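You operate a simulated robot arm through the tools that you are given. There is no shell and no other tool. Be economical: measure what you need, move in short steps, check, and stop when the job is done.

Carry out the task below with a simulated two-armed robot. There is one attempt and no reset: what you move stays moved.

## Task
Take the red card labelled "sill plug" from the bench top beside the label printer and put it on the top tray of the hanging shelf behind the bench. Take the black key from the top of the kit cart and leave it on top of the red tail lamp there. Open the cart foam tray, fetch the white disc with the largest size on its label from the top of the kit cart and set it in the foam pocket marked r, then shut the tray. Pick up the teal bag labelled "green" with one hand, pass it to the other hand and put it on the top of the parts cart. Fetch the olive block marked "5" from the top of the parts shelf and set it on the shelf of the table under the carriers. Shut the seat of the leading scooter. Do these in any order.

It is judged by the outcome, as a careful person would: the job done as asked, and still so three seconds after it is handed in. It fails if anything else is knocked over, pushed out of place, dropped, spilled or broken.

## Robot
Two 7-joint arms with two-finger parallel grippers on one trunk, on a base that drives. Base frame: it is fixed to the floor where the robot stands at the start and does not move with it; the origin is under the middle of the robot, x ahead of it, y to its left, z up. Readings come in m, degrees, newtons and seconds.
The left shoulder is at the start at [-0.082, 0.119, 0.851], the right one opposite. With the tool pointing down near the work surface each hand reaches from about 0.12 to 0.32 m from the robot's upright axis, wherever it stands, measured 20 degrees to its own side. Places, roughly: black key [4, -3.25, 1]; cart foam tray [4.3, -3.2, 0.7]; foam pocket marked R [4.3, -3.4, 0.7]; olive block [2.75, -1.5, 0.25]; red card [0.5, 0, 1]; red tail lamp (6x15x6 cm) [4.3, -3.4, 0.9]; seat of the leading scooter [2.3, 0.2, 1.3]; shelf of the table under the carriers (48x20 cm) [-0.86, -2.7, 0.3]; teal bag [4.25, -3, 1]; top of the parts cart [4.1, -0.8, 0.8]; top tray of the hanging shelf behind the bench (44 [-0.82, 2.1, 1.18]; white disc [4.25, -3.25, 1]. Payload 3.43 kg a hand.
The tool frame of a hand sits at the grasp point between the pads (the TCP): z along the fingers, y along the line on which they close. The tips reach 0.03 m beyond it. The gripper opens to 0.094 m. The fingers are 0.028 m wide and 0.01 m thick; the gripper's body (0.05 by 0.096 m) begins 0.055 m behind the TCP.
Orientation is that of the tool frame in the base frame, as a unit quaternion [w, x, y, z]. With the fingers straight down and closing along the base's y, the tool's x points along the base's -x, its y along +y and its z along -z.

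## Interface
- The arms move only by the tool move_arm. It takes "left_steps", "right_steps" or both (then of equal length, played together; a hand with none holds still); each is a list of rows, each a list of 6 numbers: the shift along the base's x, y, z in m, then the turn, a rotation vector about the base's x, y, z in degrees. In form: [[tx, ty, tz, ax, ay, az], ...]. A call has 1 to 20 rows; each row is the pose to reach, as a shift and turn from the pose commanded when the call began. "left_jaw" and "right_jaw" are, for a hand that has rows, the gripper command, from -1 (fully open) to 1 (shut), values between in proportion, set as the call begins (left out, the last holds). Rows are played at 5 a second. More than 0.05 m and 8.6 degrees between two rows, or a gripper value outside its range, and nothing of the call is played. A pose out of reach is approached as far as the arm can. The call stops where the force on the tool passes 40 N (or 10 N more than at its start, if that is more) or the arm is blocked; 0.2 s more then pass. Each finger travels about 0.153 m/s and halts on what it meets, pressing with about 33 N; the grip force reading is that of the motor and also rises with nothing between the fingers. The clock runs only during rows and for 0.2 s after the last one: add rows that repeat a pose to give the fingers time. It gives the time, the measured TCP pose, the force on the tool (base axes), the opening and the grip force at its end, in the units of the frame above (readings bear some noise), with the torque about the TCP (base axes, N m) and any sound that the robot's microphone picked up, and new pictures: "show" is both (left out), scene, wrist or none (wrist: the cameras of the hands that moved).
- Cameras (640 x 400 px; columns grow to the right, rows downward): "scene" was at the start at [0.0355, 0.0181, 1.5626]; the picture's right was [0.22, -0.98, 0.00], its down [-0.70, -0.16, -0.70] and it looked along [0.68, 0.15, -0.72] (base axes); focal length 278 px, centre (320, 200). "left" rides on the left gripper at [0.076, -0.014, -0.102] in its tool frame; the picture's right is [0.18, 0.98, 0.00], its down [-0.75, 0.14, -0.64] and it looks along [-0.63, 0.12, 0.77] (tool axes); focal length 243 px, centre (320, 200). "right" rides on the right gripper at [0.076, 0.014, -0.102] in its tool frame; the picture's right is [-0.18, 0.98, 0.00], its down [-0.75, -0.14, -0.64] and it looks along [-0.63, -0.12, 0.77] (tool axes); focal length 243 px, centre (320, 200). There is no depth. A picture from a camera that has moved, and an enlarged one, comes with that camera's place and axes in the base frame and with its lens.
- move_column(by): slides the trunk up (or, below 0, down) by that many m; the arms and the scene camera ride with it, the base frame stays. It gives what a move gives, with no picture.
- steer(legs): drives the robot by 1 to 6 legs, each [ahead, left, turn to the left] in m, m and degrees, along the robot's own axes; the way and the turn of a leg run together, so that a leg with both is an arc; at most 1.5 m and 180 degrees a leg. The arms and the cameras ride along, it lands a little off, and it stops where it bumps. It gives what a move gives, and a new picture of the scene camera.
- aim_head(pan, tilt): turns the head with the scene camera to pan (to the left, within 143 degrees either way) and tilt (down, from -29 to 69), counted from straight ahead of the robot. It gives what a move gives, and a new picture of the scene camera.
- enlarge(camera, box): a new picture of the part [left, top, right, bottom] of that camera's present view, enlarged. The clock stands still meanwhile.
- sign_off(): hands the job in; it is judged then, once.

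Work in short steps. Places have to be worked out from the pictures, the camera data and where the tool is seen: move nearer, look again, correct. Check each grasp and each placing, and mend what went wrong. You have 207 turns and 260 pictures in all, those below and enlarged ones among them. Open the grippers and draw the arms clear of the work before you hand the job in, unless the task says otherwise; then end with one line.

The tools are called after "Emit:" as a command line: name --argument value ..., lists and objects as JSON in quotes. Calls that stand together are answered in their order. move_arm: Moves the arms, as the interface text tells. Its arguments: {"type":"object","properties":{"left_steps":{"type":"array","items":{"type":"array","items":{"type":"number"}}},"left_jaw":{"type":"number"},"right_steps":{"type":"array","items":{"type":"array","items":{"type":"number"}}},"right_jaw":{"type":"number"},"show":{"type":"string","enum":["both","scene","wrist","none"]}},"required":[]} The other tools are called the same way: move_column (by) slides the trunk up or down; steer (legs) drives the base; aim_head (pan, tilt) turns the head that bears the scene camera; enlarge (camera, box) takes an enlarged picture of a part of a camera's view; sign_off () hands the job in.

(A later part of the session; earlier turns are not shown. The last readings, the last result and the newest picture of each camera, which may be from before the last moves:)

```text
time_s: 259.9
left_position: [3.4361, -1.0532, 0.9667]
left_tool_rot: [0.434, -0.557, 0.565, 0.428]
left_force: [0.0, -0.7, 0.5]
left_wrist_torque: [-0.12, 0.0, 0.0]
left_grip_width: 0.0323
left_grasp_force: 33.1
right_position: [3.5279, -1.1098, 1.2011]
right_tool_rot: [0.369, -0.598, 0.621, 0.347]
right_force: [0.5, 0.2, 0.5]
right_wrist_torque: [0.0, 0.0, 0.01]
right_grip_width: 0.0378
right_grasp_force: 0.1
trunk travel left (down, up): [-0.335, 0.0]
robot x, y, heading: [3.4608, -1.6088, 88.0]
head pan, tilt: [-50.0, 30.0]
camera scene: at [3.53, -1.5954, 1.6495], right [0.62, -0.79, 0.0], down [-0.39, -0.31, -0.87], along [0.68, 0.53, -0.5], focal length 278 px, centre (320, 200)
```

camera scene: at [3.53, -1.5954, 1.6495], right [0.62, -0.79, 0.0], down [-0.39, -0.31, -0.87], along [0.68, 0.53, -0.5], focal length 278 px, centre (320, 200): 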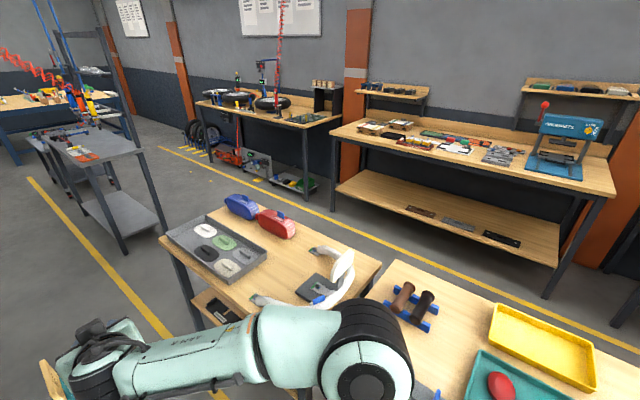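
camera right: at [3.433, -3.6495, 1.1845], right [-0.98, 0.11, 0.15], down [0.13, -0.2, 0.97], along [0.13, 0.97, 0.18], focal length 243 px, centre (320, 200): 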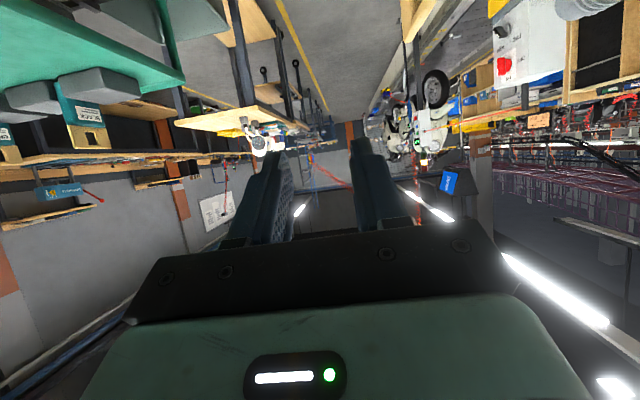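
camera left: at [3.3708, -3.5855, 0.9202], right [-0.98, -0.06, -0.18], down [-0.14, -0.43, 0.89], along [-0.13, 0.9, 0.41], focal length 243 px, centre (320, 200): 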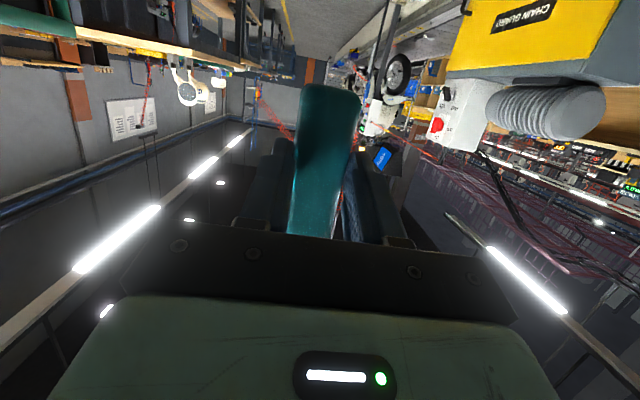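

The parts cart is the table with the sensor tray, at the right. My right arm blocks the view, so I draw it in and look again.

Emit:
move_arm --right_steps '[[0.0, -0.04, 0.02, -6, 0, 0], [0.0, -0.08, 0.03, -12, 0, 0], [0.01, -0.11, 0.04, -18, 0, 0], [0.02, -0.14, 0.05, -24, 0, 0], [0.03, -0.17, 0.06, -30, 0, 0], [0.04, -0.19, 0.06, -36, 0, 0], [0.05, -0.21, 0.06, -42, 0, 0], [0.06, -0.22, 0.06, -50, 0, 0]]' --show "scene"

```text
time_s: 261.8
left_position: [3.435, -1.0521, 0.9658]
left_tool_rot: [0.434, -0.557, 0.564, 0.429]
left_force: [0.2, 0.7, 0.2]
left_wrist_torque: [-0.12, 0.02, 0.0]
left_grip_width: 0.0324
left_grasp_force: 33.0
right_position: [3.5873, -1.3312, 1.2615]
right_tool_rot: [0.081, -0.697, 0.71, 0.052]
right_force: [-0.1, 0.1, -0.3]
right_wrist_torque: [-0.02, 0.02, 0.0]
right_grip_width: 0.0375
right_grasp_force: 0.1
trunk travel left (down, up): [-0.335, 0.0]
robot x, y, heading: [3.4564, -1.6084, 87.9]
head pan, tilt: [-50.0, 30.0]
camera scene: at [3.5301, -1.5948, 1.6495], right [0.62, -0.79, 0.0], down [-0.39, -0.31, -0.87], along [0.68, 0.53, -0.5], focal length 278 px, centre (320, 200)
```

scene: 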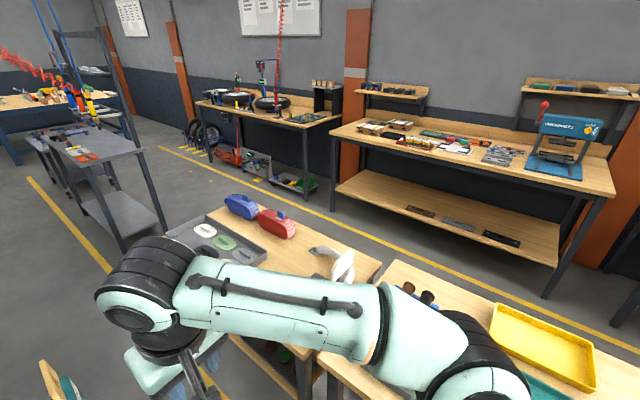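

I raise the bag, drive level with the parts cart and turn to face it.

Emit:
move_arm --left_steps '[[0, -0.01, 0.04, 0, 0, 0], [0, -0.02, 0.08, 0, 0, 0], [0, -0.03, 0.12, 0, 0, 0], [0, -0.04, 0.15, 0, 0, 0]]' --show "none"

Emit:
steer --legs '[[0.75, 0.22, 0], [0, 0, -88]]'

Emit:
aim_head --pan 0 --tilt 42

```text
time_s: 262.8
left_position: [3.4351, -1.0936, 1.1165]
left_tool_rot: [0.433, -0.558, 0.563, 0.429]
left_force: [-0.1, 0.1, -1.6]
left_wrist_torque: [-0.1, -0.06, 0.02]
left_grip_width: 0.0324
left_grasp_force: 32.9
right_position: [3.5883, -1.3303, 1.2598]
right_tool_rot: [0.083, -0.697, 0.71, 0.052]
right_force: [-0.1, 0.0, -0.1]
right_wrist_torque: [0.01, 0.02, 0.01]
right_grip_width: 0.0375
right_grasp_force: 0.1
trunk travel left (down, up): [-0.335, 0.0]
robot x, y, heading: [3.4597, -1.6051, 87.6]
head pan, tilt: [-50.0, 30.0]
```

```text
time_s: 270.6
left_position: [3.7801, -0.8115, 1.1152]
left_tool_rot: [0.61, -0.01, 0.792, 0.009]
left_force: [-0.5, 0.1, -1.8]
left_wrist_torque: [-0.04, 0.07, 0.03]
left_grip_width: 0.0322
left_grasp_force: 33.0
right_position: [3.5485, -0.9721, 1.2609]
right_tool_rot: [0.095, -0.011, 0.995, -0.019]
right_force: [-0.4, -0.1, -0.3]
right_wrist_torque: [-0.01, 0.01, 0.0]
right_grip_width: 0.0377
right_grasp_force: 0.1
trunk travel left (down, up): [-0.335, 0.0]
robot x, y, heading: [3.267, -0.8543, 0.1]
head pan, tilt: [-50.0, 30.0]
camera scene: at [3.2815, -0.924, 1.6495], right [-0.76, -0.64, 0.0], down [-0.32, 0.38, -0.87], along [0.56, -0.66, -0.5], focal length 278 px, centre (320, 200)
```

scene: 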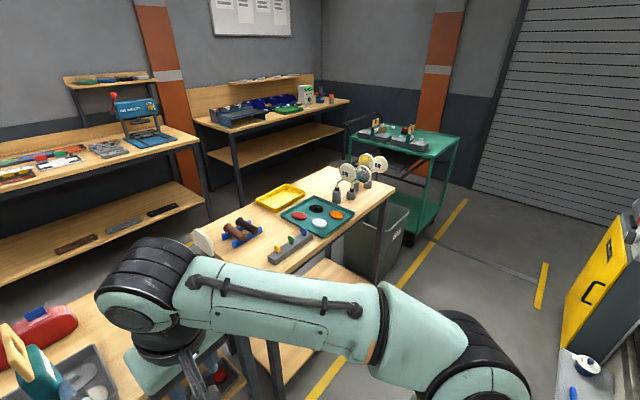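

```text
time_s: 271.8
left_position: [3.7797, -0.8116, 1.1161]
left_tool_rot: [0.61, -0.01, 0.793, 0.008]
left_force: [-1.2, -0.6, -2.4]
left_wrist_torque: [-0.04, 0.07, -0.01]
left_grip_width: 0.0326
left_grasp_force: 32.9
right_position: [3.5482, -0.973, 1.2605]
right_tool_rot: [0.095, -0.011, 0.995, -0.02]
right_force: [0.4, 1.2, 0.3]
right_wrist_torque: [-0.01, -0.01, 0.02]
right_grip_width: 0.0375
right_grasp_force: 0.1
trunk travel left (down, up): [-0.335, 0.0]
robot x, y, heading: [3.2693, -0.8557, 0.2]
head pan, tilt: [0.0, 42.0]
camera scene: at [3.3068, -0.8548, 1.6312], right [0.0, -1.0, 0.0], down [-0.67, 0.0, -0.74], along [0.74, 0.0, -0.67], focal length 278 px, centre (320, 200)
```

scene: 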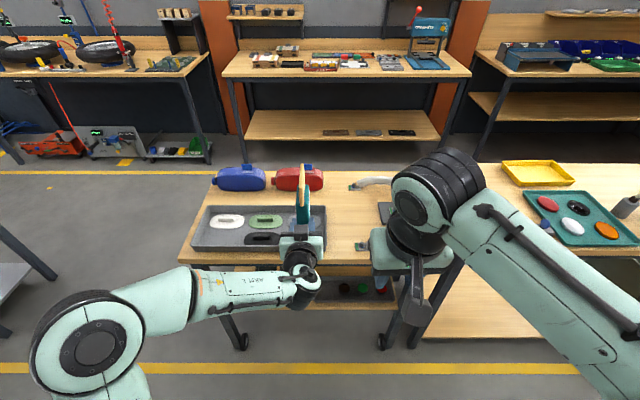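

Emit:
move_arm --right_steps '[[-0.02, -0.04, 0.0, 0, 0, 0], [-0.04, -0.08, 0.0, 0, 0, 0], [-0.06, -0.12, 0, 0, 0, 0], [-0.08, -0.16, 0, 0, 0, 0], [-0.09, -0.2, -0.01, 0, 0, 0]]' --show "none"

Emit:
enlarge --camera "scene" --box '[180, 140, 480, 300]'

```text
time_s: 273.0
left_position: [3.7787, -0.812, 1.1162]
left_tool_rot: [0.61, -0.009, 0.792, 0.008]
left_force: [-0.3, -0.4, -2.2]
left_wrist_torque: [0.02, 0.1, -0.03]
left_grip_width: 0.0327
left_grasp_force: 32.5
right_position: [3.4576, -1.1735, 1.2494]
right_tool_rot: [0.095, -0.01, 0.995, -0.019]
right_force: [0.0, 0.0, 0.2]
right_wrist_torque: [0.04, -0.02, 0.03]
right_grip_width: 0.0378
right_grasp_force: 0.0
trunk travel left (down, up): [-0.335, 0.0]
robot x, y, heading: [3.2668, -0.8546, 0.2]
head pan, tilt: [0.0, 42.0]
```

```text
2.13 times, centred on (330, 220) of scene
camera zoom: at [3.3066, -0.8554, 1.6312], right [0.0, -1.0, 0.0], down [-0.67, 0.0, -0.74], along [0.74, 0.0, -0.67], focal length 594 px, centre (299, 157)
```

zoom: 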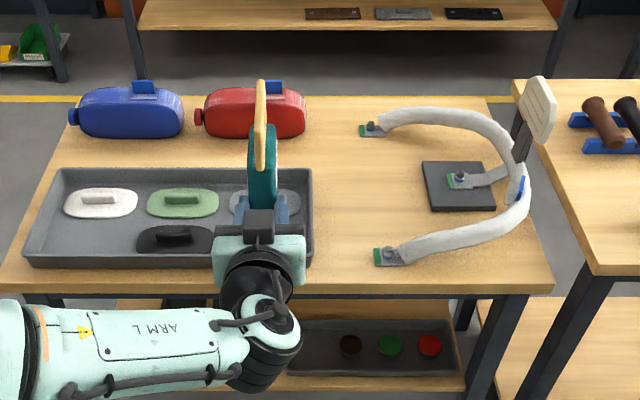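

A free strip lies between the sensor tray and the white levers, centred near y −0.925, top z ≈ 0.825. I move the base so the bag hangs over it.

Emit:
steer --legs '[[0, -0.113, 0], [0.195, 0, 0]]'

Emit:
move_column --by -0.1

Emit:
enlarge --camera "left" --box '[0, 0, 640, 400]'

Emit:
enlarge --camera "scene" --box '[220, 180, 460, 330]'

```text
time_s: 275.9
left_position: [3.9724, -0.9265, 1.1146]
left_tool_rot: [0.61, -0.01, 0.792, 0.009]
left_force: [-0.3, -0.1, -1.9]
left_wrist_torque: [0.01, 0.11, -0.02]
left_grip_width: 0.0323
left_grasp_force: 33.4
right_position: [3.6507, -1.2878, 1.2493]
right_tool_rot: [0.095, -0.01, 0.995, -0.02]
right_force: [-0.1, 0.2, 0.5]
right_wrist_torque: [-0.02, 0.02, 0.01]
right_grip_width: 0.0375
right_grasp_force: 0.0
trunk travel left (down, up): [-0.335, 0.0]
robot x, y, heading: [3.4616, -0.9682, -0.1]
head pan, tilt: [0.0, 42.0]
camera scene: at [3.4995, -0.969, 1.631], right [0.0, -1.0, 0.0], down [-0.67, 0.0, -0.74], along [0.74, 0.0, -0.67], focal length 278 px, centre (320, 200)
```

scene: 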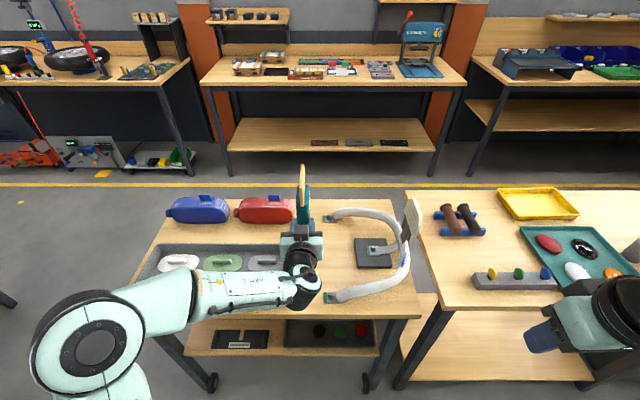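

```text
time_s: 277.2
left_position: [3.9731, -0.9261, 1.015]
left_tool_rot: [0.61, -0.009, 0.792, 0.008]
left_force: [-0.8, -0.6, -2.5]
left_wrist_torque: [-0.03, 0.08, -0.01]
left_grip_width: 0.0323
left_grasp_force: 33.0
right_position: [3.6523, -1.288, 1.1497]
right_tool_rot: [0.096, -0.011, 0.995, -0.021]
right_force: [0.2, 0.8, -0.1]
right_wrist_torque: [-0.01, 0.02, 0.01]
right_grip_width: 0.0376
right_grasp_force: 0.0
trunk travel left (down, up): [-0.235, 0.1]
robot x, y, heading: [3.4607, -0.9736, 0.3]
head pan, tilt: [0.0, 42.0]
```

```text
1.00 times, centred on (320, 200) of left (not enlarged: the box is as wide or as high as the picture)
camera zoom: at [3.8541, -0.9431, 0.9694], right [-0.07, 0.98, -0.18], down [-0.43, 0.13, 0.89], along [0.9, 0.14, 0.41], focal length 243 px, centre (320, 200)
```

zoom: 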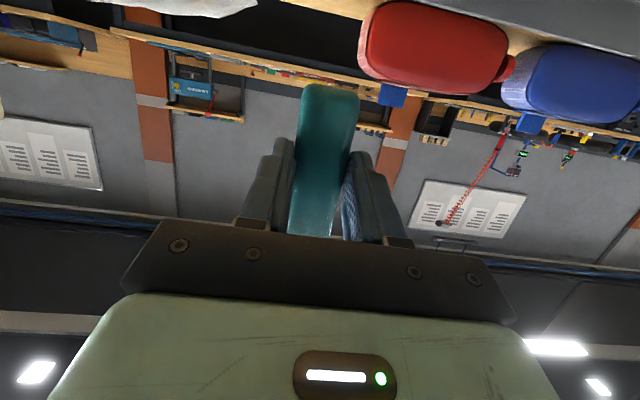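

```text
2.67 times, centred on (340, 255) of scene
camera zoom: at [3.5019, -0.9688, 1.5263], right [0.0, -1.0, 0.0], down [-0.67, 0.0, -0.74], along [0.74, 0.0, -0.67], focal length 742 px, centre (267, 53)
```

zoom: 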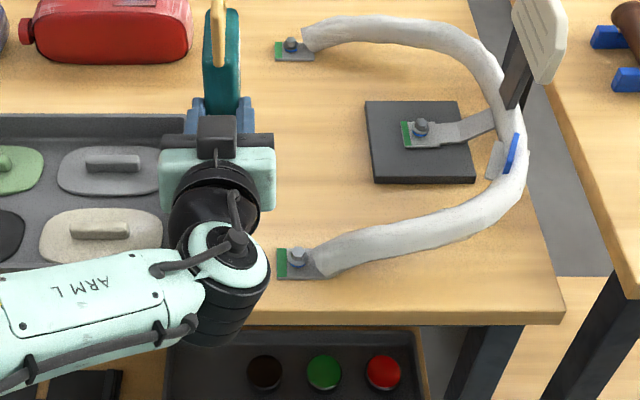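

Bag is aligned over the strip (tray edge y −0.87, lever plates y −0.98). I lower with the trunk, then finely with the arm.

Emit:
move_column --by -0.1

Emit:
enlarge --camera "scene" --box '[220, 180, 460, 330]'

Emit:
enlarge --camera "left" --box '[160, 0, 480, 200]'

```text
time_s: 278.5
left_position: [3.9724, -0.9253, 0.9161]
left_tool_rot: [0.61, -0.01, 0.792, 0.009]
left_force: [-0.1, 0.7, -1.3]
left_wrist_torque: [0.0, 0.12, 0.0]
left_grip_width: 0.0324
left_grasp_force: 33.6
right_position: [3.651, -1.2872, 1.0499]
right_tool_rot: [0.096, -0.01, 0.995, -0.019]
right_force: [0.0, 0.0, 0.2]
right_wrist_torque: [0.01, -0.03, 0.03]
right_grip_width: 0.0376
right_grasp_force: 0.0
trunk travel left (down, up): [-0.135, 0.2]
robot x, y, heading: [3.4603, -0.9693, 0.1]
head pan, tilt: [0.0, 42.0]
```

```text
2.67 times, centred on (340, 255) of scene
camera zoom: at [3.5118, -0.9688, 1.4282], right [0.0, -1.0, 0.0], down [-0.67, 0.0, -0.74], along [0.74, 0.0, -0.67], focal length 742 px, centre (267, 53)
```

zoom: 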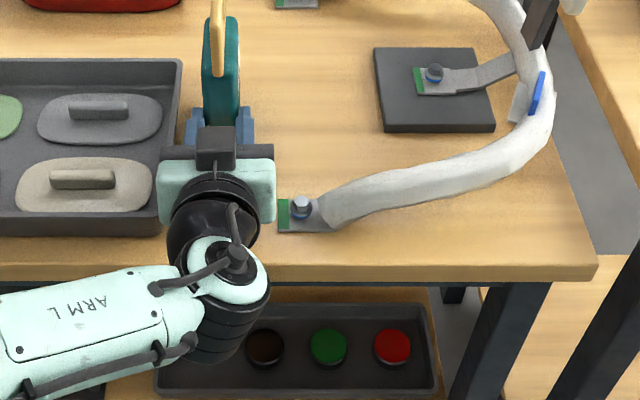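

```text
2.00 times, centred on (320, 100) of left
camera zoom: at [3.8537, -0.943, 0.8693], right [-0.07, 0.98, -0.18], down [-0.43, 0.13, 0.89], along [0.9, 0.14, 0.41], focal length 485 px, centre (320, 400)
```

zoom: 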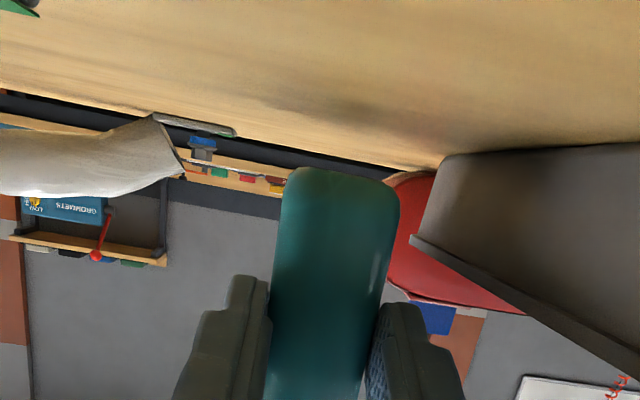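

Bag bottom is near z 0.867. I lower another 3.5 cm by trunk, then feel for contact.

Emit:
move_column --by -0.035

Emit:
move_arm --left_steps '[[0, 0, -0.003, 0, 0, 0], [0, 0, -0.005, 0, 0, 0], [0, 0, -0.005, 0, 0, 0]]'

```text
time_s: 279.3
left_position: [3.9723, -0.926, 0.8832]
left_tool_rot: [0.613, -0.01, 0.79, 0.008]
left_force: [1.9, -1.1, 21.4]
left_wrist_torque: [0.0, -1.05, 0.02]
left_grip_width: 0.0327
left_grasp_force: 32.5
right_position: [3.6498, -1.2884, 1.0149]
right_tool_rot: [0.095, -0.01, 0.995, -0.02]
right_force: [-0.4, -0.3, -0.2]
right_wrist_torque: [-0.02, 0.0, 0.02]
right_grip_width: 0.0378
right_grasp_force: 0.0
trunk travel left (down, up): [-0.1, 0.235]
robot x, y, heading: [3.4584, -0.9717, 0.1]
head pan, tilt: [0.0, 42.0]
```

```text
time_s: 280.1
left_position: [3.9727, -0.9254, 0.8786]
left_tool_rot: [0.613, -0.009, 0.79, 0.008]
left_force: [-1.8, -0.9, 24.0]
left_wrist_torque: [-0.02, -0.75, 0.0]
left_grip_width: 0.0325
left_grasp_force: 32.9
right_position: [3.6491, -1.2879, 1.015]
right_tool_rot: [0.096, -0.01, 0.995, -0.02]
right_force: [0.2, 0.5, -0.6]
right_wrist_torque: [0.03, 0.0, 0.0]
right_grip_width: 0.0376
right_grasp_force: 0.1
trunk travel left (down, up): [-0.1, 0.235]
robot x, y, heading: [3.465, -0.9696, -0.0]
head pan, tilt: [0.0, 42.0]
camera scene: at [3.5192, -0.9692, 1.3902], right [0.0, -1.0, 0.0], down [-0.67, 0.0, -0.74], along [0.74, 0.0, -0.67], focal length 278 px, centre (320, 200)
camera left: at [3.853, -0.9435, 0.8316], right [-0.07, 0.98, -0.18], down [-0.44, 0.13, 0.89], along [0.9, 0.14, 0.42], focal length 243 px, centre (320, 200)
```

scene: 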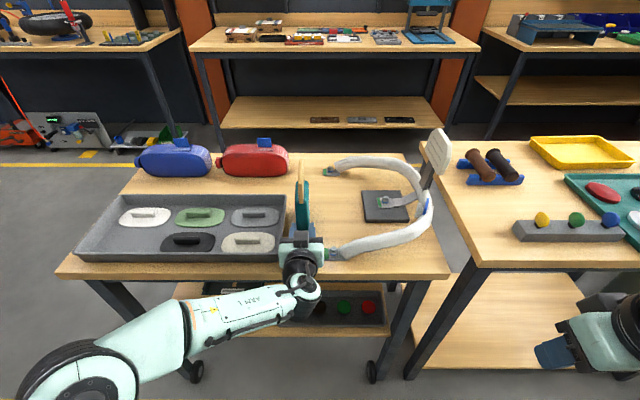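
left: 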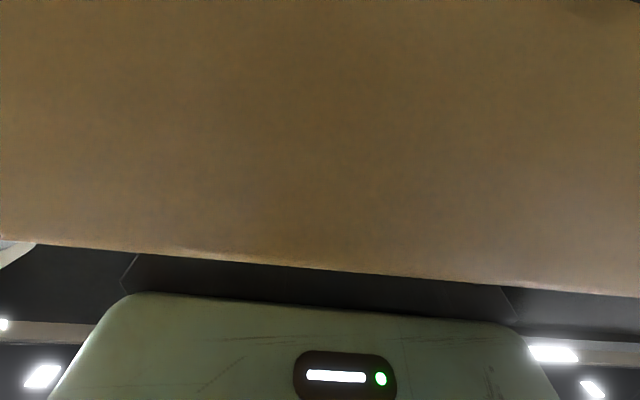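

Contact force shows the bag resting. I ease up slightly and check the picture before letting go.

Emit:
move_arm --left_steps '[[0, 0, 0.003, 0, 0, 0], [0, 0, 0.003, 0, 0, 0]]' --show "none"

Emit:
enlarge --camera "scene" --box '[250, 140, 370, 270]'

```text
time_s: 280.7
left_position: [3.9729, -0.9265, 0.8794]
left_tool_rot: [0.61, -0.01, 0.792, 0.009]
left_force: [-1.5, -1.5, 14.7]
left_wrist_torque: [0.03, -1.16, -0.13]
left_grip_width: 0.0323
left_grasp_force: 33.0
right_position: [3.6497, -1.287, 1.0145]
right_tool_rot: [0.097, -0.01, 0.995, -0.019]
right_force: [-0.1, -0.5, -1.2]
right_wrist_torque: [0.03, 0.0, 0.01]
right_grip_width: 0.0377
right_grasp_force: 0.0
trunk travel left (down, up): [-0.1, 0.235]
robot x, y, heading: [3.4623, -0.9722, 0.2]
head pan, tilt: [0.0, 42.0]
```

```text
3.08 times, centred on (310, 205) of scene
camera zoom: at [3.52, -0.9691, 1.3901], right [0.0, -1.0, 0.0], down [-0.67, 0.0, -0.74], along [0.74, 0.0, -0.67], focal length 856 px, centre (351, 185)
```

zoom: 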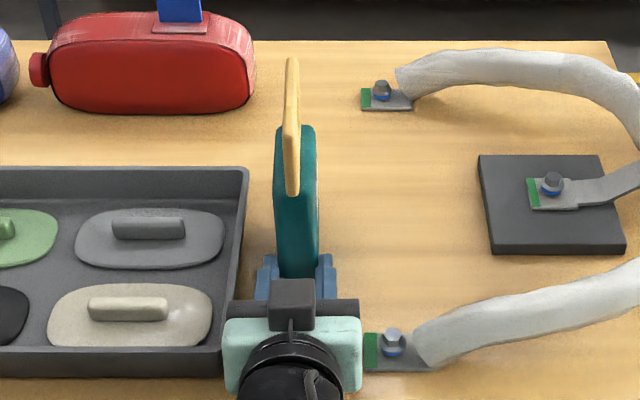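

Emit:
move_arm --left_steps '[[0, 0, 0, 0, 0, 0], [0, 0, 0, 0, 0, 0], [0, 0, 0, 0, 0, 0]]' --left_jaw 0 --show "none"

Emit:
enlarge --camera "scene" --box '[250, 140, 370, 270]'

```text
time_s: 281.5
left_position: [3.9727, -0.9261, 0.8789]
left_tool_rot: [0.61, -0.01, 0.792, 0.009]
left_force: [0.6, 0.4, 0.8]
left_wrist_torque: [-0.04, 0.04, -0.02]
left_grip_width: 0.0469
left_grasp_force: 0.0
right_position: [3.6513, -1.2863, 1.0153]
right_tool_rot: [0.095, -0.01, 0.995, -0.02]
right_force: [-0.6, 0.1, -0.1]
right_wrist_torque: [0.0, 0.01, 0.0]
right_grip_width: 0.0377
right_grasp_force: 0.0
trunk travel left (down, up): [-0.1, 0.235]
robot x, y, heading: [3.4612, -0.9685, -0.1]
head pan, tilt: [0.0, 42.0]
```

```text
3.08 times, centred on (310, 205) of scene
camera zoom: at [3.5215, -0.9689, 1.3901], right [0.0, -1.0, 0.0], down [-0.67, 0.0, -0.74], along [0.74, 0.0, -0.67], focal length 856 px, centre (351, 185)
```

zoom: 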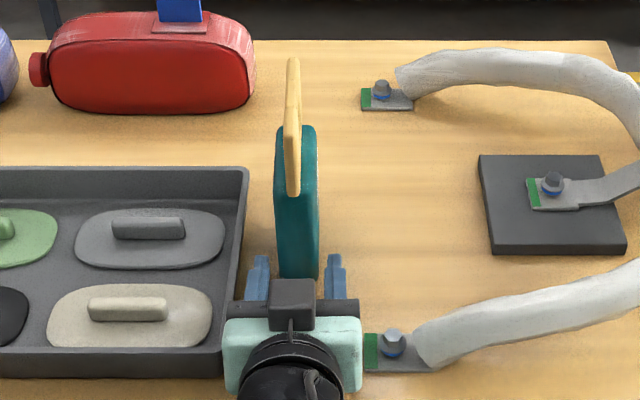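

The bag stands by itself. I back straight away.

Emit:
steer --legs '[[-0.15, 0, 0]]'

Emit:
enlarge --camera "scene" --box '[200, 100, 440, 270]'

```text
time_s: 282.9
left_position: [3.8206, -0.926, 0.8776]
left_tool_rot: [0.611, -0.01, 0.792, 0.008]
left_force: [-0.4, -0.2, -0.1]
left_wrist_torque: [0.01, -0.03, 0.01]
left_grip_width: 0.0472
left_grasp_force: 0.0
right_position: [3.5006, -1.2873, 1.0145]
right_tool_rot: [0.096, -0.01, 0.995, -0.02]
right_force: [0.2, 0.4, 0.0]
right_wrist_torque: [0.02, -0.01, 0.02]
right_grip_width: 0.0377
right_grasp_force: 0.0
trunk travel left (down, up): [-0.1, 0.235]
robot x, y, heading: [3.3082, -0.9717, 0.1]
head pan, tilt: [0.0, 42.0]
camera scene: at [3.3692, -0.9692, 1.3901], right [0.0, -1.0, 0.0], down [-0.67, 0.0, -0.74], along [0.74, 0.0, -0.67], focal length 278 px, centre (320, 200)
```

scene: 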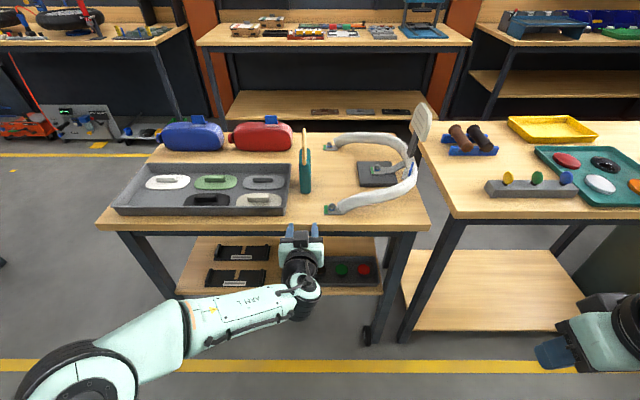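

```text
2.35 times, centred on (320, 185) of scene
camera zoom: at [3.3692, -0.9692, 1.3901], right [0.0, -1.0, 0.0], down [-0.67, 0.0, -0.74], along [0.74, 0.0, -0.67], focal length 655 px, centre (320, 235)
```

zoom: 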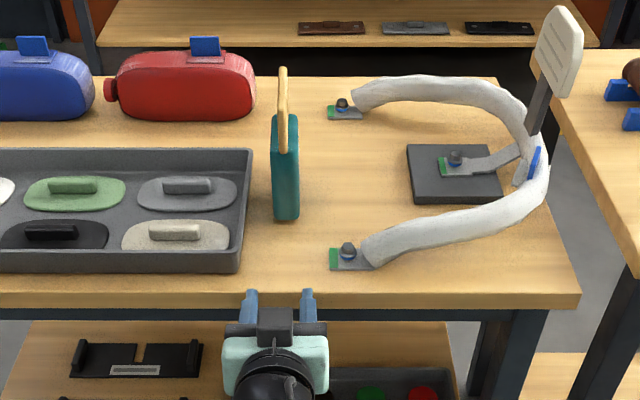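

Bag stays standing on the parts cart. Next is the scooter seat: I raise the trunk, fold the left hand back to pointing down, and look at the scooter.

Emit:
move_column --by 0.235

Emit:
move_arm --left_steps '[[-0.01, 0.01, 0.01, 0, 8.3, 0], [-0.02, 0.02, 0.02, 0, 16.6, 0], [-0.03, 0.03, 0.03, 0, 25, 0], [-0.05, 0.04, 0.04, 0, 33.3, 0], [-0.07, 0.05, 0.05, 0, 41.6, 0], [-0.09, 0.06, 0.06, 0, 50, 0], [-0.11, 0.07, 0.07, 0, 58.3, 0], [-0.13, 0.08, 0.08, 0, 66.6, 0], [-0.15, 0.09, 0.08, 0, 75, 0]]' --show "none"

Emit:
aim_head --pan 125 --tilt 15

```text
time_s: 285.4
left_position: [3.8209, -0.9268, 1.1135]
left_tool_rot: [0.61, -0.01, 0.793, 0.008]
left_force: [0.0, 0.2, 0.4]
left_wrist_torque: [0.01, -0.05, 0.0]
left_grip_width: 0.0467
left_grasp_force: 0.0
right_position: [3.5005, -1.2876, 1.2491]
right_tool_rot: [0.095, -0.01, 0.995, -0.02]
right_force: [0.7, -0.3, 0.3]
right_wrist_torque: [0.01, -0.01, 0.01]
right_grip_width: 0.0376
right_grasp_force: 0.0
trunk travel left (down, up): [-0.335, 0.0]
robot x, y, heading: [3.3089, -0.9766, 0.4]
head pan, tilt: [0.0, 42.0]
```

```text
time_s: 287.4
left_position: [3.6715, -0.8345, 1.194]
left_tool_rot: [0.001, -0.003, 1.0, 0.012]
left_force: [0.0, 0.0, -0.2]
left_wrist_torque: [-0.01, 0.01, 0.03]
left_grip_width: 0.0472
left_grasp_force: 0.1
right_position: [3.4999, -1.2883, 1.2504]
right_tool_rot: [0.095, -0.01, 0.995, -0.02]
right_force: [0.5, -1.1, 1.1]
right_wrist_torque: [-0.01, -0.02, 0.0]
right_grip_width: 0.0376
right_grasp_force: 0.1
trunk travel left (down, up): [-0.335, 0.0]
robot x, y, heading: [3.3058, -0.9707, -0.1]
head pan, tilt: [0.0, 42.0]
```

```text
time_s: 289.4
left_position: [3.6721, -0.8356, 1.1929]
left_tool_rot: [0.003, -0.002, 1.0, 0.014]
left_force: [0.4, -0.1, 1.0]
left_wrist_torque: [0.0, -0.03, 0.0]
left_grip_width: 0.0471
left_grasp_force: 0.1
right_position: [3.4998, -1.287, 1.249]
right_tool_rot: [0.096, -0.01, 0.995, -0.019]
right_force: [0.8, -0.4, -0.5]
right_wrist_torque: [-0.02, 0.01, 0.01]
right_grip_width: 0.0377
right_grasp_force: 0.1
trunk travel left (down, up): [-0.335, 0.0]
robot x, y, heading: [3.3115, -0.9715, 0.1]
head pan, tilt: [125.0, 15.0]
camera scene: at [3.2111, -0.8931, 1.6737], right [0.82, 0.58, 0.0], down [0.15, -0.21, -0.97], along [-0.56, 0.79, -0.26], focal length 278 px, centre (320, 200)
```

scene: 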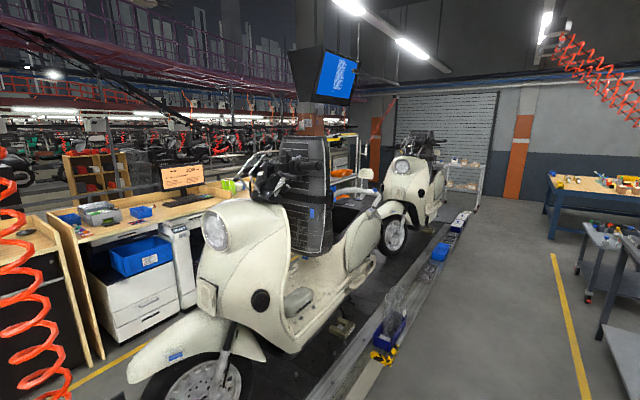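

The leading scooter's seat stands open, hinged at its front, to be swung back (+y) and down. I drive alongside it and face it for a side view.

Emit:
steer --legs '[[-0.1, 0, 0], [0, 0.95, 0], [0, 0, 90], [0, 0, 90]]'

Emit:
aim_head --pan -10 --tilt 15

```text
time_s: 306.6
left_position: [2.8383, -0.1528, 1.194]
left_tool_rot: [0.013, 1.0, 0.014, -0.002]
left_force: [-0.2, 0.0, 0.6]
left_wrist_torque: [-0.01, -0.02, -0.05]
left_grip_width: 0.047
left_grasp_force: 0.2
right_position: [2.9987, 0.3026, 1.2492]
right_tool_rot: [-0.018, 0.995, 0.021, -0.095]
right_force: [1.2, 0.1, -0.8]
right_wrist_torque: [-0.05, 0.0, 0.0]
right_grip_width: 0.0375
right_grasp_force: 0.0
trunk travel left (down, up): [-0.335, 0.0]
robot x, y, heading: [3.1935, -0.014, -178.7]
head pan, tilt: [125.0, 15.0]
camera scene: at [3.2984, -0.084, 1.6737], right [-0.8, -0.59, 0.0], down [-0.15, 0.21, -0.97], along [0.57, -0.78, -0.26], focal length 278 px, centre (320, 200)
```

scene: 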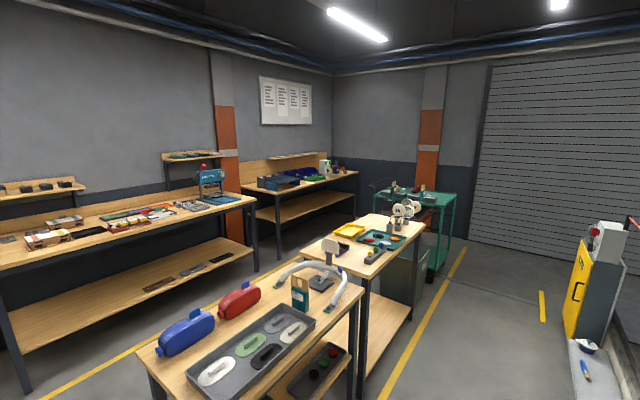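

```text
time_s: 308.7
left_position: [2.8364, -0.154, 1.1927]
left_tool_rot: [0.014, 1.0, 0.013, -0.002]
left_force: [-0.4, -0.2, -0.2]
left_wrist_torque: [0.0, -0.03, -0.01]
left_grip_width: 0.0471
left_grasp_force: 0.0
right_position: [2.9992, 0.3036, 1.25]
right_tool_rot: [-0.018, 0.995, 0.021, -0.096]
right_force: [-0.2, 0.0, -0.5]
right_wrist_torque: [0.01, -0.01, 0.03]
right_grip_width: 0.0377
right_grasp_force: 0.0
trunk travel left (down, up): [-0.335, 0.0]
robot x, y, heading: [3.1946, -0.0074, -178.5]
head pan, tilt: [-10.0, 15.0]
camera scene: at [3.1505, 0.005, 1.6737], right [0.15, 0.99, 0.0], down [0.26, -0.04, -0.97], along [-0.96, 0.14, -0.26], focal length 278 px, centre (320, 200)
```

scene: 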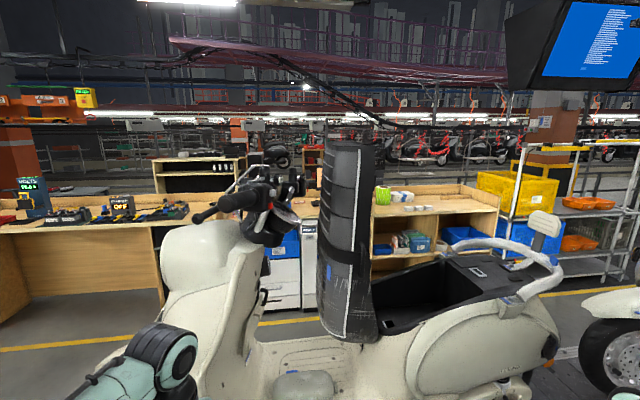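

Clear side view: the open seat spans y 0.13–0.25, z 1.05–1.62, hinged low at about (y 0.28, z 1.05), near edge x ≈ 2.42. I'll insert the right hand, pointing forward, just in front of it (y ≈ 0.05, z 1.3) and push back. First I draw the left hand in and level the right.

Emit:
move_arm --left_steps '[[0.02, -0.01, -0.01, 0, 0, 0], [0.04, -0.03, -0.02, 0, 0, 0], [0.06, -0.05, -0.03, 0, 0, 0], [0.08, -0.07, -0.05, 0, 0, 0], [0.1, -0.09, -0.06, 0, 0, 0], [0.12, -0.1, -0.08, 0, 0, 0], [0.14, -0.12, -0.1, 0, 0, 0], [0.14, -0.12, -0.1, 0, 0, 0], [0.14, -0.12, -0.1, 0, 0, 0], [0.14, -0.12, -0.1, 0, 0, 0], [0.14, -0.12, -0.1, 0, 0, 0], [0.14, -0.12, -0.1, 0, 0, 0]]' --right_steps '[[-0.03, -0.017, 0.004, 0, 6.6, 0], [-0.06, -0.035, 0.008, 0, 13.2, 0], [-0.09, -0.052, 0.012, 0, 19.8, 0], [-0.12, -0.07, 0.016, 0, 26.4, 0], [-0.15, -0.087, 0.02, 0, 33, 0], [-0.18, -0.105, 0.024, 0, 39.6, 0], [-0.21, -0.122, 0.028, 0, 46.2, 0], [-0.24, -0.14, 0.032, 0, 52.8, 0], [-0.27, -0.157, 0.036, 0, 59.4, 0], [-0.3, -0.175, 0.04, 0, 66, 0], [-0.33, -0.192, 0.045, 0, 72.6, 0], [-0.36, -0.21, 0.05, 0, 79, 0]]' --right_jaw 1

```text
time_s: 311.3
left_position: [2.9776, -0.2732, 1.0928]
left_tool_rot: [0.012, 1.0, 0.014, -0.001]
left_force: [-0.7, -0.1, -0.7]
left_wrist_torque: [0.0, -0.01, 0.03]
left_grip_width: 0.0471
left_grasp_force: 0.1
right_position: [2.6375, 0.0926, 1.2985]
right_tool_rot: [0.029, -0.706, -0.004, 0.707]
right_force: [0.6, -0.4, 0.9]
right_wrist_torque: [-0.03, -0.01, -0.03]
right_grip_width: 0.0001
right_grasp_force: 33.4
trunk travel left (down, up): [-0.335, 0.0]
robot x, y, heading: [3.1953, -0.0102, -178.6]
head pan, tilt: [-10.0, 15.0]
camera scene: at [3.149, 0.0044, 1.6737], right [0.15, 0.99, 0.0], down [0.26, -0.04, -0.97], along [-0.95, 0.14, -0.26], focal length 278 px, centre (320, 200)
camera right: at [2.7387, 0.0785, 1.2219], right [-0.03, -0.99, 0.14], down [0.65, 0.09, 0.76], along [-0.76, 0.12, 0.64], focal length 243 px, centre (320, 200)
camera left: at [3.0526, -0.2538, 1.1957], right [0.21, -0.98, 0.02], down [-0.75, -0.15, 0.65], along [-0.63, -0.16, -0.76], focal length 243 px, centre (320, 200)
```

scene: 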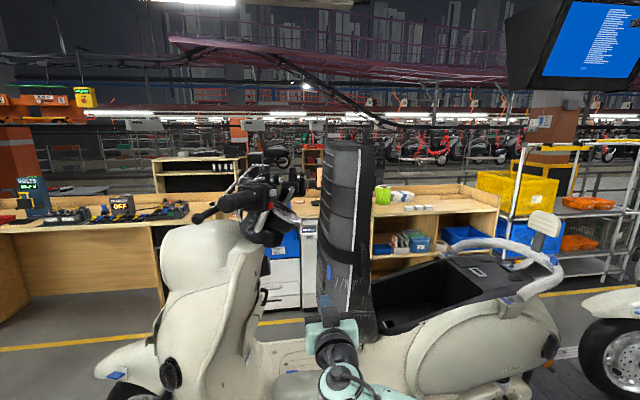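
right: 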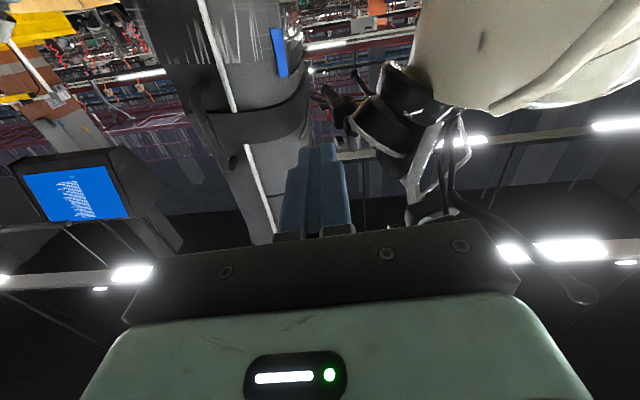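
left: 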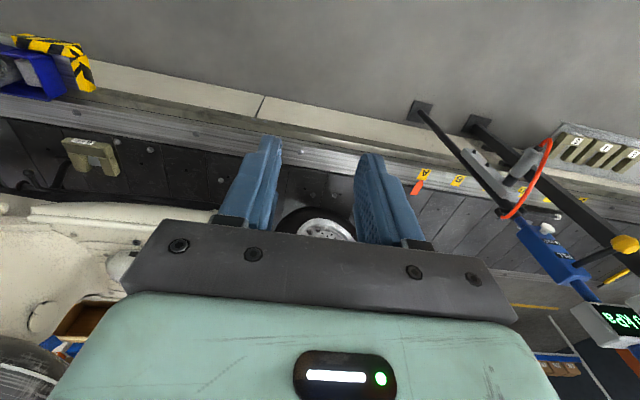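

The fingers point into the gap between lever and seat. I drive 0.17 m ahead and check.

Emit:
steer --legs '[[0.17, 0, -1.4]]'

Emit:
enlarge --camera "right" --box '[0, 0, 640, 400]'

```text
time_s: 312.8
left_position: [2.8034, -0.269, 1.0923]
left_tool_rot: [0.013, 1.0, 0.002, -0.002]
left_force: [-0.4, 0.5, -0.2]
left_wrist_torque: [-0.06, 0.02, 0.01]
left_grip_width: 0.0469
left_grasp_force: 0.0
right_position: [2.4715, 0.1038, 1.2993]
right_tool_rot: [-0.038, 0.707, -0.004, -0.706]
right_force: [0.0, -0.2, -0.3]
right_wrist_torque: [-0.02, -0.02, 0.0]
right_grip_width: 0.0001
right_grasp_force: 33.1
trunk travel left (down, up): [-0.335, 0.0]
robot x, y, heading: [3.029, -0.0129, -180.0]
head pan, tilt: [-10.0, 15.0]
camera scene: at [2.9807, 0.0039, 1.6735], right [0.17, 0.98, 0.0], down [0.25, -0.04, -0.97], along [-0.95, 0.17, -0.26], focal length 278 px, centre (320, 200)
```

scene: 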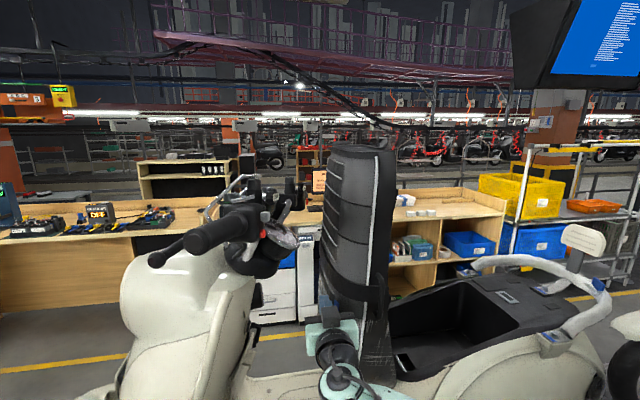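

```text
1.00 times, centred on (320, 200) of right (not enlarged: the box is as wide or as high as the picture)
camera zoom: at [2.5724, 0.0883, 1.2219], right [-0.06, -0.99, 0.14], down [0.65, 0.07, 0.76], along [-0.76, 0.13, 0.64], focal length 243 px, centre (320, 200)
```

zoom: 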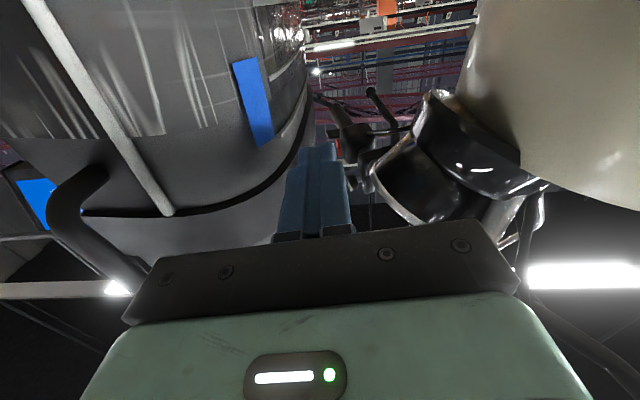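

Gap is clear. I advance the hand 9 cm further in.

Emit:
move_arm --right_steps '[[-0.03, -0.008, 0, 0, 0, 0], [-0.06, -0.01, 0, 0, 0, 0], [-0.09, -0.01, 0, 0, 0, 0]]'

```text
time_s: 313.6
left_position: [2.8019, -0.2685, 1.0929]
left_tool_rot: [0.012, 1.0, 0.002, -0.002]
left_force: [-0.2, 0.0, 0.5]
left_wrist_torque: [-0.03, -0.04, 0.01]
left_grip_width: 0.0468
left_grasp_force: 0.1
right_position: [2.3792, 0.0949, 1.2983]
right_tool_rot: [-0.037, 0.707, -0.003, -0.707]
right_force: [-0.8, -0.1, 0.3]
right_wrist_torque: [-0.03, 0.01, -0.01]
right_grip_width: 0.0001
right_grasp_force: 32.9
trunk travel left (down, up): [-0.335, 0.0]
robot x, y, heading: [3.027, -0.0137, -180.0]
head pan, tilt: [-10.0, 15.0]
camera scene: at [2.979, 0.0038, 1.6737], right [0.17, 0.98, 0.0], down [0.26, -0.04, -0.97], along [-0.95, 0.17, -0.26], focal length 278 px, centre (320, 200)
camera right: at [2.4811, 0.079, 1.2218], right [-0.06, -0.99, 0.14], down [0.65, 0.07, 0.76], along [-0.76, 0.13, 0.64], focal length 243 px, centre (320, 200)
```

scene: 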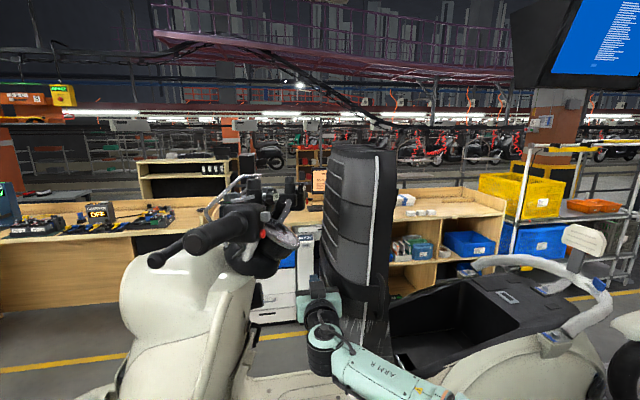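
right: 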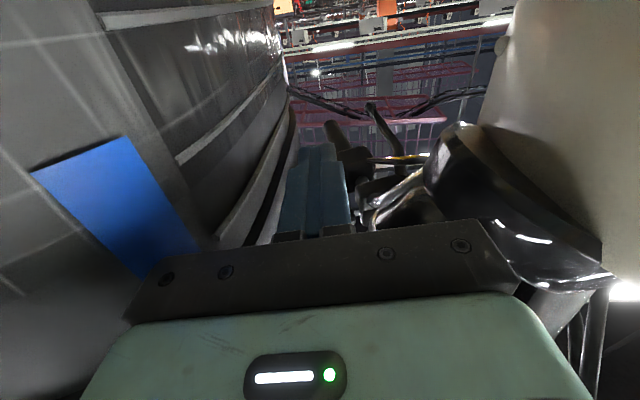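

Hand is in front of the cushion. I push toward +y in steps.

Emit:
move_arm --right_steps '[[0, 0.025, 0.005, 0, 0, 0], [0, 0.05, 0.01, 0, 0, 0], [0, 0.075, 0.015, 0, 0, 0], [0, 0.1, 0.02, 0, 0, 0], [0, 0.125, 0.02, 0, 0, 0], [0, 0.15, 0.02, 0, 0, 0]]'

```text
time_s: 315.0
left_position: [2.8011, -0.2684, 1.0923]
left_tool_rot: [0.013, 1.0, 0.002, -0.001]
left_force: [0.0, 0.5, 1.4]
left_wrist_torque: [-0.01, 0.01, 0.01]
left_grip_width: 0.0472
left_grasp_force: 0.0
right_position: [2.3796, 0.246, 1.3167]
right_tool_rot: [-0.036, 0.708, -0.004, -0.706]
right_force: [0.3, 0.8, -0.3]
right_wrist_torque: [-0.01, 0.02, 0.0]
right_grip_width: 0.0002
right_grasp_force: 32.8
trunk travel left (down, up): [-0.335, 0.0]
robot x, y, heading: [3.0279, -0.0164, -179.9]
head pan, tilt: [-10.0, 15.0]
camera scene: at [2.9797, 0.0051, 1.6737], right [0.17, 0.98, 0.0], down [0.26, -0.05, -0.97], along [-0.95, 0.17, -0.26], focal length 278 px, centre (320, 200)
camera right: at [2.4813, 0.23, 1.2404], right [-0.06, -0.99, 0.14], down [0.65, 0.07, 0.76], along [-0.76, 0.14, 0.63], focal length 243 px, centre (320, 200)
```

scene: 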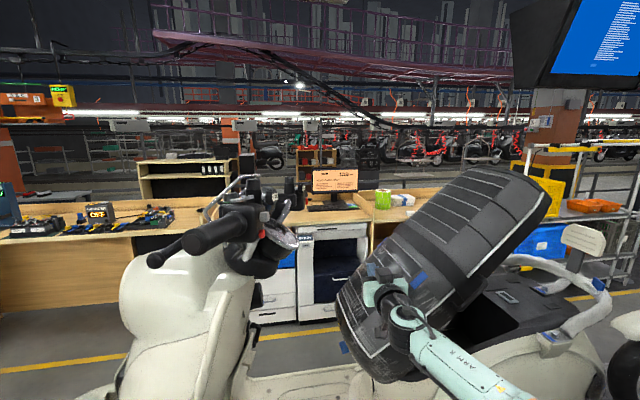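
right: 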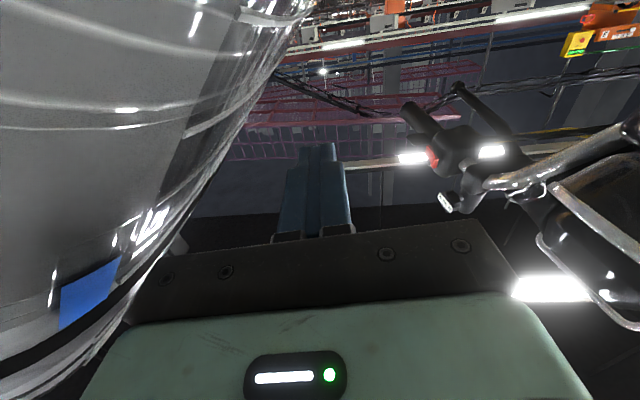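

The seat swings well. I pause a second to see whether it settles by itself.

Emit:
move_arm --right_steps '[[0, -0.01, 0.02, 0, 0, 0], [0, -0.01, 0.03, 0, 0, 0], [0, -0.01, 0.03, 0, 0, 0], [0, -0.01, 0.03, 0, 0, 0], [0, -0.01, 0.03, 0, 0, 0]]' --show "scene"

```text
time_s: 316.2
left_position: [2.8011, -0.2692, 1.0926]
left_tool_rot: [0.013, 1.0, 0.002, -0.001]
left_force: [0.4, 0.7, -0.6]
left_wrist_torque: [0.02, -0.01, -0.02]
left_grip_width: 0.0469
left_grasp_force: 0.1
right_position: [2.38, 0.2338, 1.3479]
right_tool_rot: [-0.036, 0.707, -0.004, -0.707]
right_force: [0.1, -0.5, -0.7]
right_wrist_torque: [0.02, -0.03, 0.03]
right_grip_width: 0.0
right_grasp_force: 32.9
trunk travel left (down, up): [-0.335, 0.0]
robot x, y, heading: [3.0294, -0.0128, -180.0]
head pan, tilt: [-10.0, 15.0]
camera scene: at [2.98, 0.004, 1.6737], right [0.17, 0.98, 0.0], down [0.25, -0.04, -0.97], along [-0.95, 0.17, -0.26], focal length 278 px, centre (320, 200)
```

scene: 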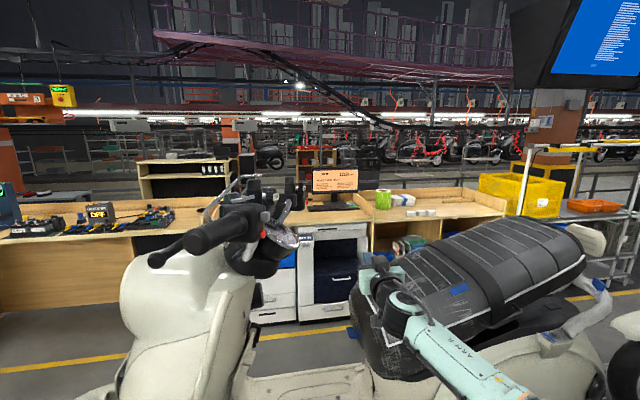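

It keeps sinking slowly. I raise the hand a bit more and wait again.

Emit:
move_arm --right_steps '[[0, 0, 0.02, 0, 0, 0], [0, 0, 0.04, 0, 0, 0], [0.01, 0, 0.06, 0, 0, 0], [0.01, 0, 0.07, 0, 0, 0], [0.01, 0, 0.07, 0, 0, 0], [0.01, 0, 0.07, 0, 0, 0], [0.01, 0, 0.07, 0, 0, 0], [0.01, 0, 0.07, 0, 0, 0], [0.01, 0, 0.07, 0, 0, 0], [0.01, 0, 0.07, 0, 0, 0]]' --show "scene"

```text
time_s: 318.4
left_position: [2.8013, -0.2699, 1.0922]
left_tool_rot: [0.013, 1.0, 0.002, -0.002]
left_force: [-0.1, -0.8, 0.8]
left_wrist_torque: [0.0, 0.01, 0.01]
left_grip_width: 0.0467
left_grasp_force: 0.0
right_position: [2.3911, 0.2356, 1.4206]
right_tool_rot: [-0.035, 0.707, -0.003, -0.707]
right_force: [0.3, 0.0, 0.4]
right_wrist_torque: [-0.07, 0.01, 0.01]
right_grip_width: 0.0
right_grasp_force: 32.9
trunk travel left (down, up): [-0.335, 0.0]
robot x, y, heading: [3.0255, -0.0123, -179.8]
head pan, tilt: [-10.0, 15.0]
camera scene: at [2.98, 0.0039, 1.6737], right [0.17, 0.98, 0.0], down [0.25, -0.04, -0.97], along [-0.95, 0.17, -0.26], focal length 278 px, centre (320, 200)
```

scene: 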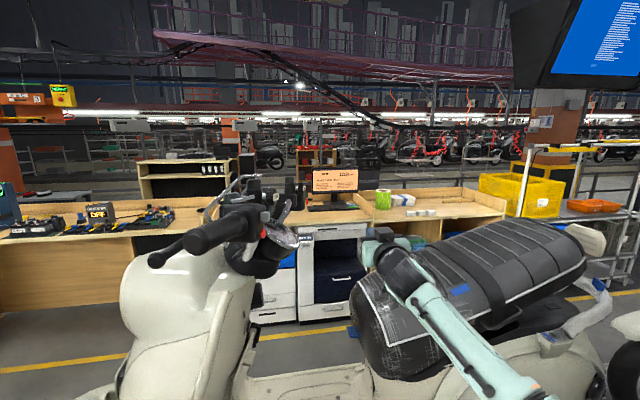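

The seat rests about 18° open, so it must be pressed down. I tilt the right hand to about 55° and shift the base along to press at mid-seat.

Emit:
move_arm --right_steps '[[0.025, 0, 0, 0, -7, 0], [0.05, 0, 0, 0, -14, 0], [0.075, 0, 0, 0, -21, 0], [0.1, 0, 0, 0, -28, 0], [0.12, 0, 0, 0, -35, 0]]' --show "none"

Emit:
steer --legs '[[0, -0.42, 0], [0.1, 0, 0]]'

Emit:
aim_head --pan -15 --tilt 30

```text
time_s: 319.6
left_position: [2.8016, -0.2689, 1.0916]
left_tool_rot: [0.013, 1.0, 0.003, -0.001]
left_force: [0.3, -0.8, 0.3]
left_wrist_torque: [-0.01, 0.02, 0.0]
left_grip_width: 0.047
left_grasp_force: 0.0
right_position: [2.5099, 0.2339, 1.4198]
right_tool_rot: [-0.035, 0.887, 0.008, -0.461]
right_force: [0.1, -0.1, -0.1]
right_wrist_torque: [-0.01, 0.02, -0.02]
right_grip_width: 0.0
right_grasp_force: 33.1
trunk travel left (down, up): [-0.335, 0.0]
robot x, y, heading: [3.027, -0.0146, -180.0]
head pan, tilt: [-10.0, 15.0]
```

```text
time_s: 324.5
left_position: [2.7284, 0.1536, 1.0923]
left_tool_rot: [0.013, 1.0, -0.002, 0.0]
left_force: [-1.5, 0.5, -0.2]
left_wrist_torque: [0.03, -0.11, 0.01]
left_grip_width: 0.0467
left_grasp_force: 0.0
right_position: [2.4385, 0.6586, 1.4181]
right_tool_rot: [-0.038, 0.888, 0.005, -0.459]
right_force: [0.2, 0.4, -1.1]
right_wrist_torque: [-0.01, -0.02, 0.01]
right_grip_width: 0.0
right_grasp_force: 33.3
trunk travel left (down, up): [-0.335, 0.0]
robot x, y, heading: [2.9567, 0.407, 179.6]
head pan, tilt: [-10.0, 15.0]
stopped in leg 2: the robot was blocked; the commanded pose is now the measured one
camera scene: at [2.9068, 0.4246, 1.6739], right [0.18, 0.98, 0.0], down [0.26, -0.05, -0.96], along [-0.95, 0.17, -0.26], focal length 278 px, centre (320, 200)
```

scene: 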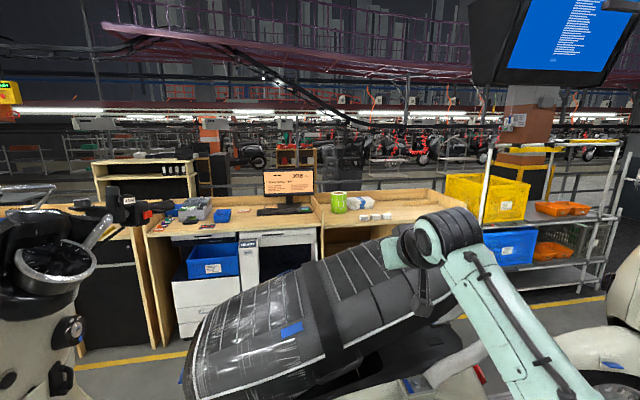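

```text
time_s: 325.3
left_position: [2.734, 0.1529, 1.0933]
left_tool_rot: [0.013, 1.0, -0.002, -0.003]
left_force: [1.6, 0.2, -0.2]
left_wrist_torque: [0.02, 0.0, 0.0]
left_grip_width: 0.0469
left_grasp_force: 0.3
right_position: [2.4458, 0.6576, 1.4207]
right_tool_rot: [-0.039, 0.887, 0.004, -0.461]
right_force: [0.6, 0.2, -0.8]
right_wrist_torque: [-0.04, 0.0, 0.0]
right_grip_width: 0.0
right_grasp_force: 32.9
trunk travel left (down, up): [-0.335, 0.0]
robot x, y, heading: [2.9604, 0.408, 179.7]
head pan, tilt: [-15.0, 30.0]
camera scene: at [2.9197, 0.4316, 1.6496], right [0.26, 0.96, 0.0], down [0.48, -0.13, -0.87], along [-0.84, 0.23, -0.5], focal length 278 px, centre (320, 200)
```

scene: 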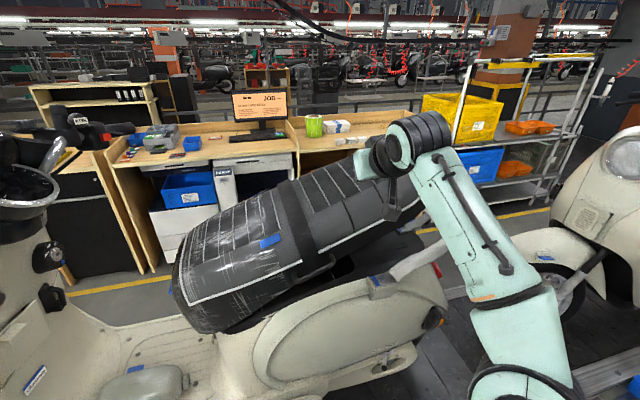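

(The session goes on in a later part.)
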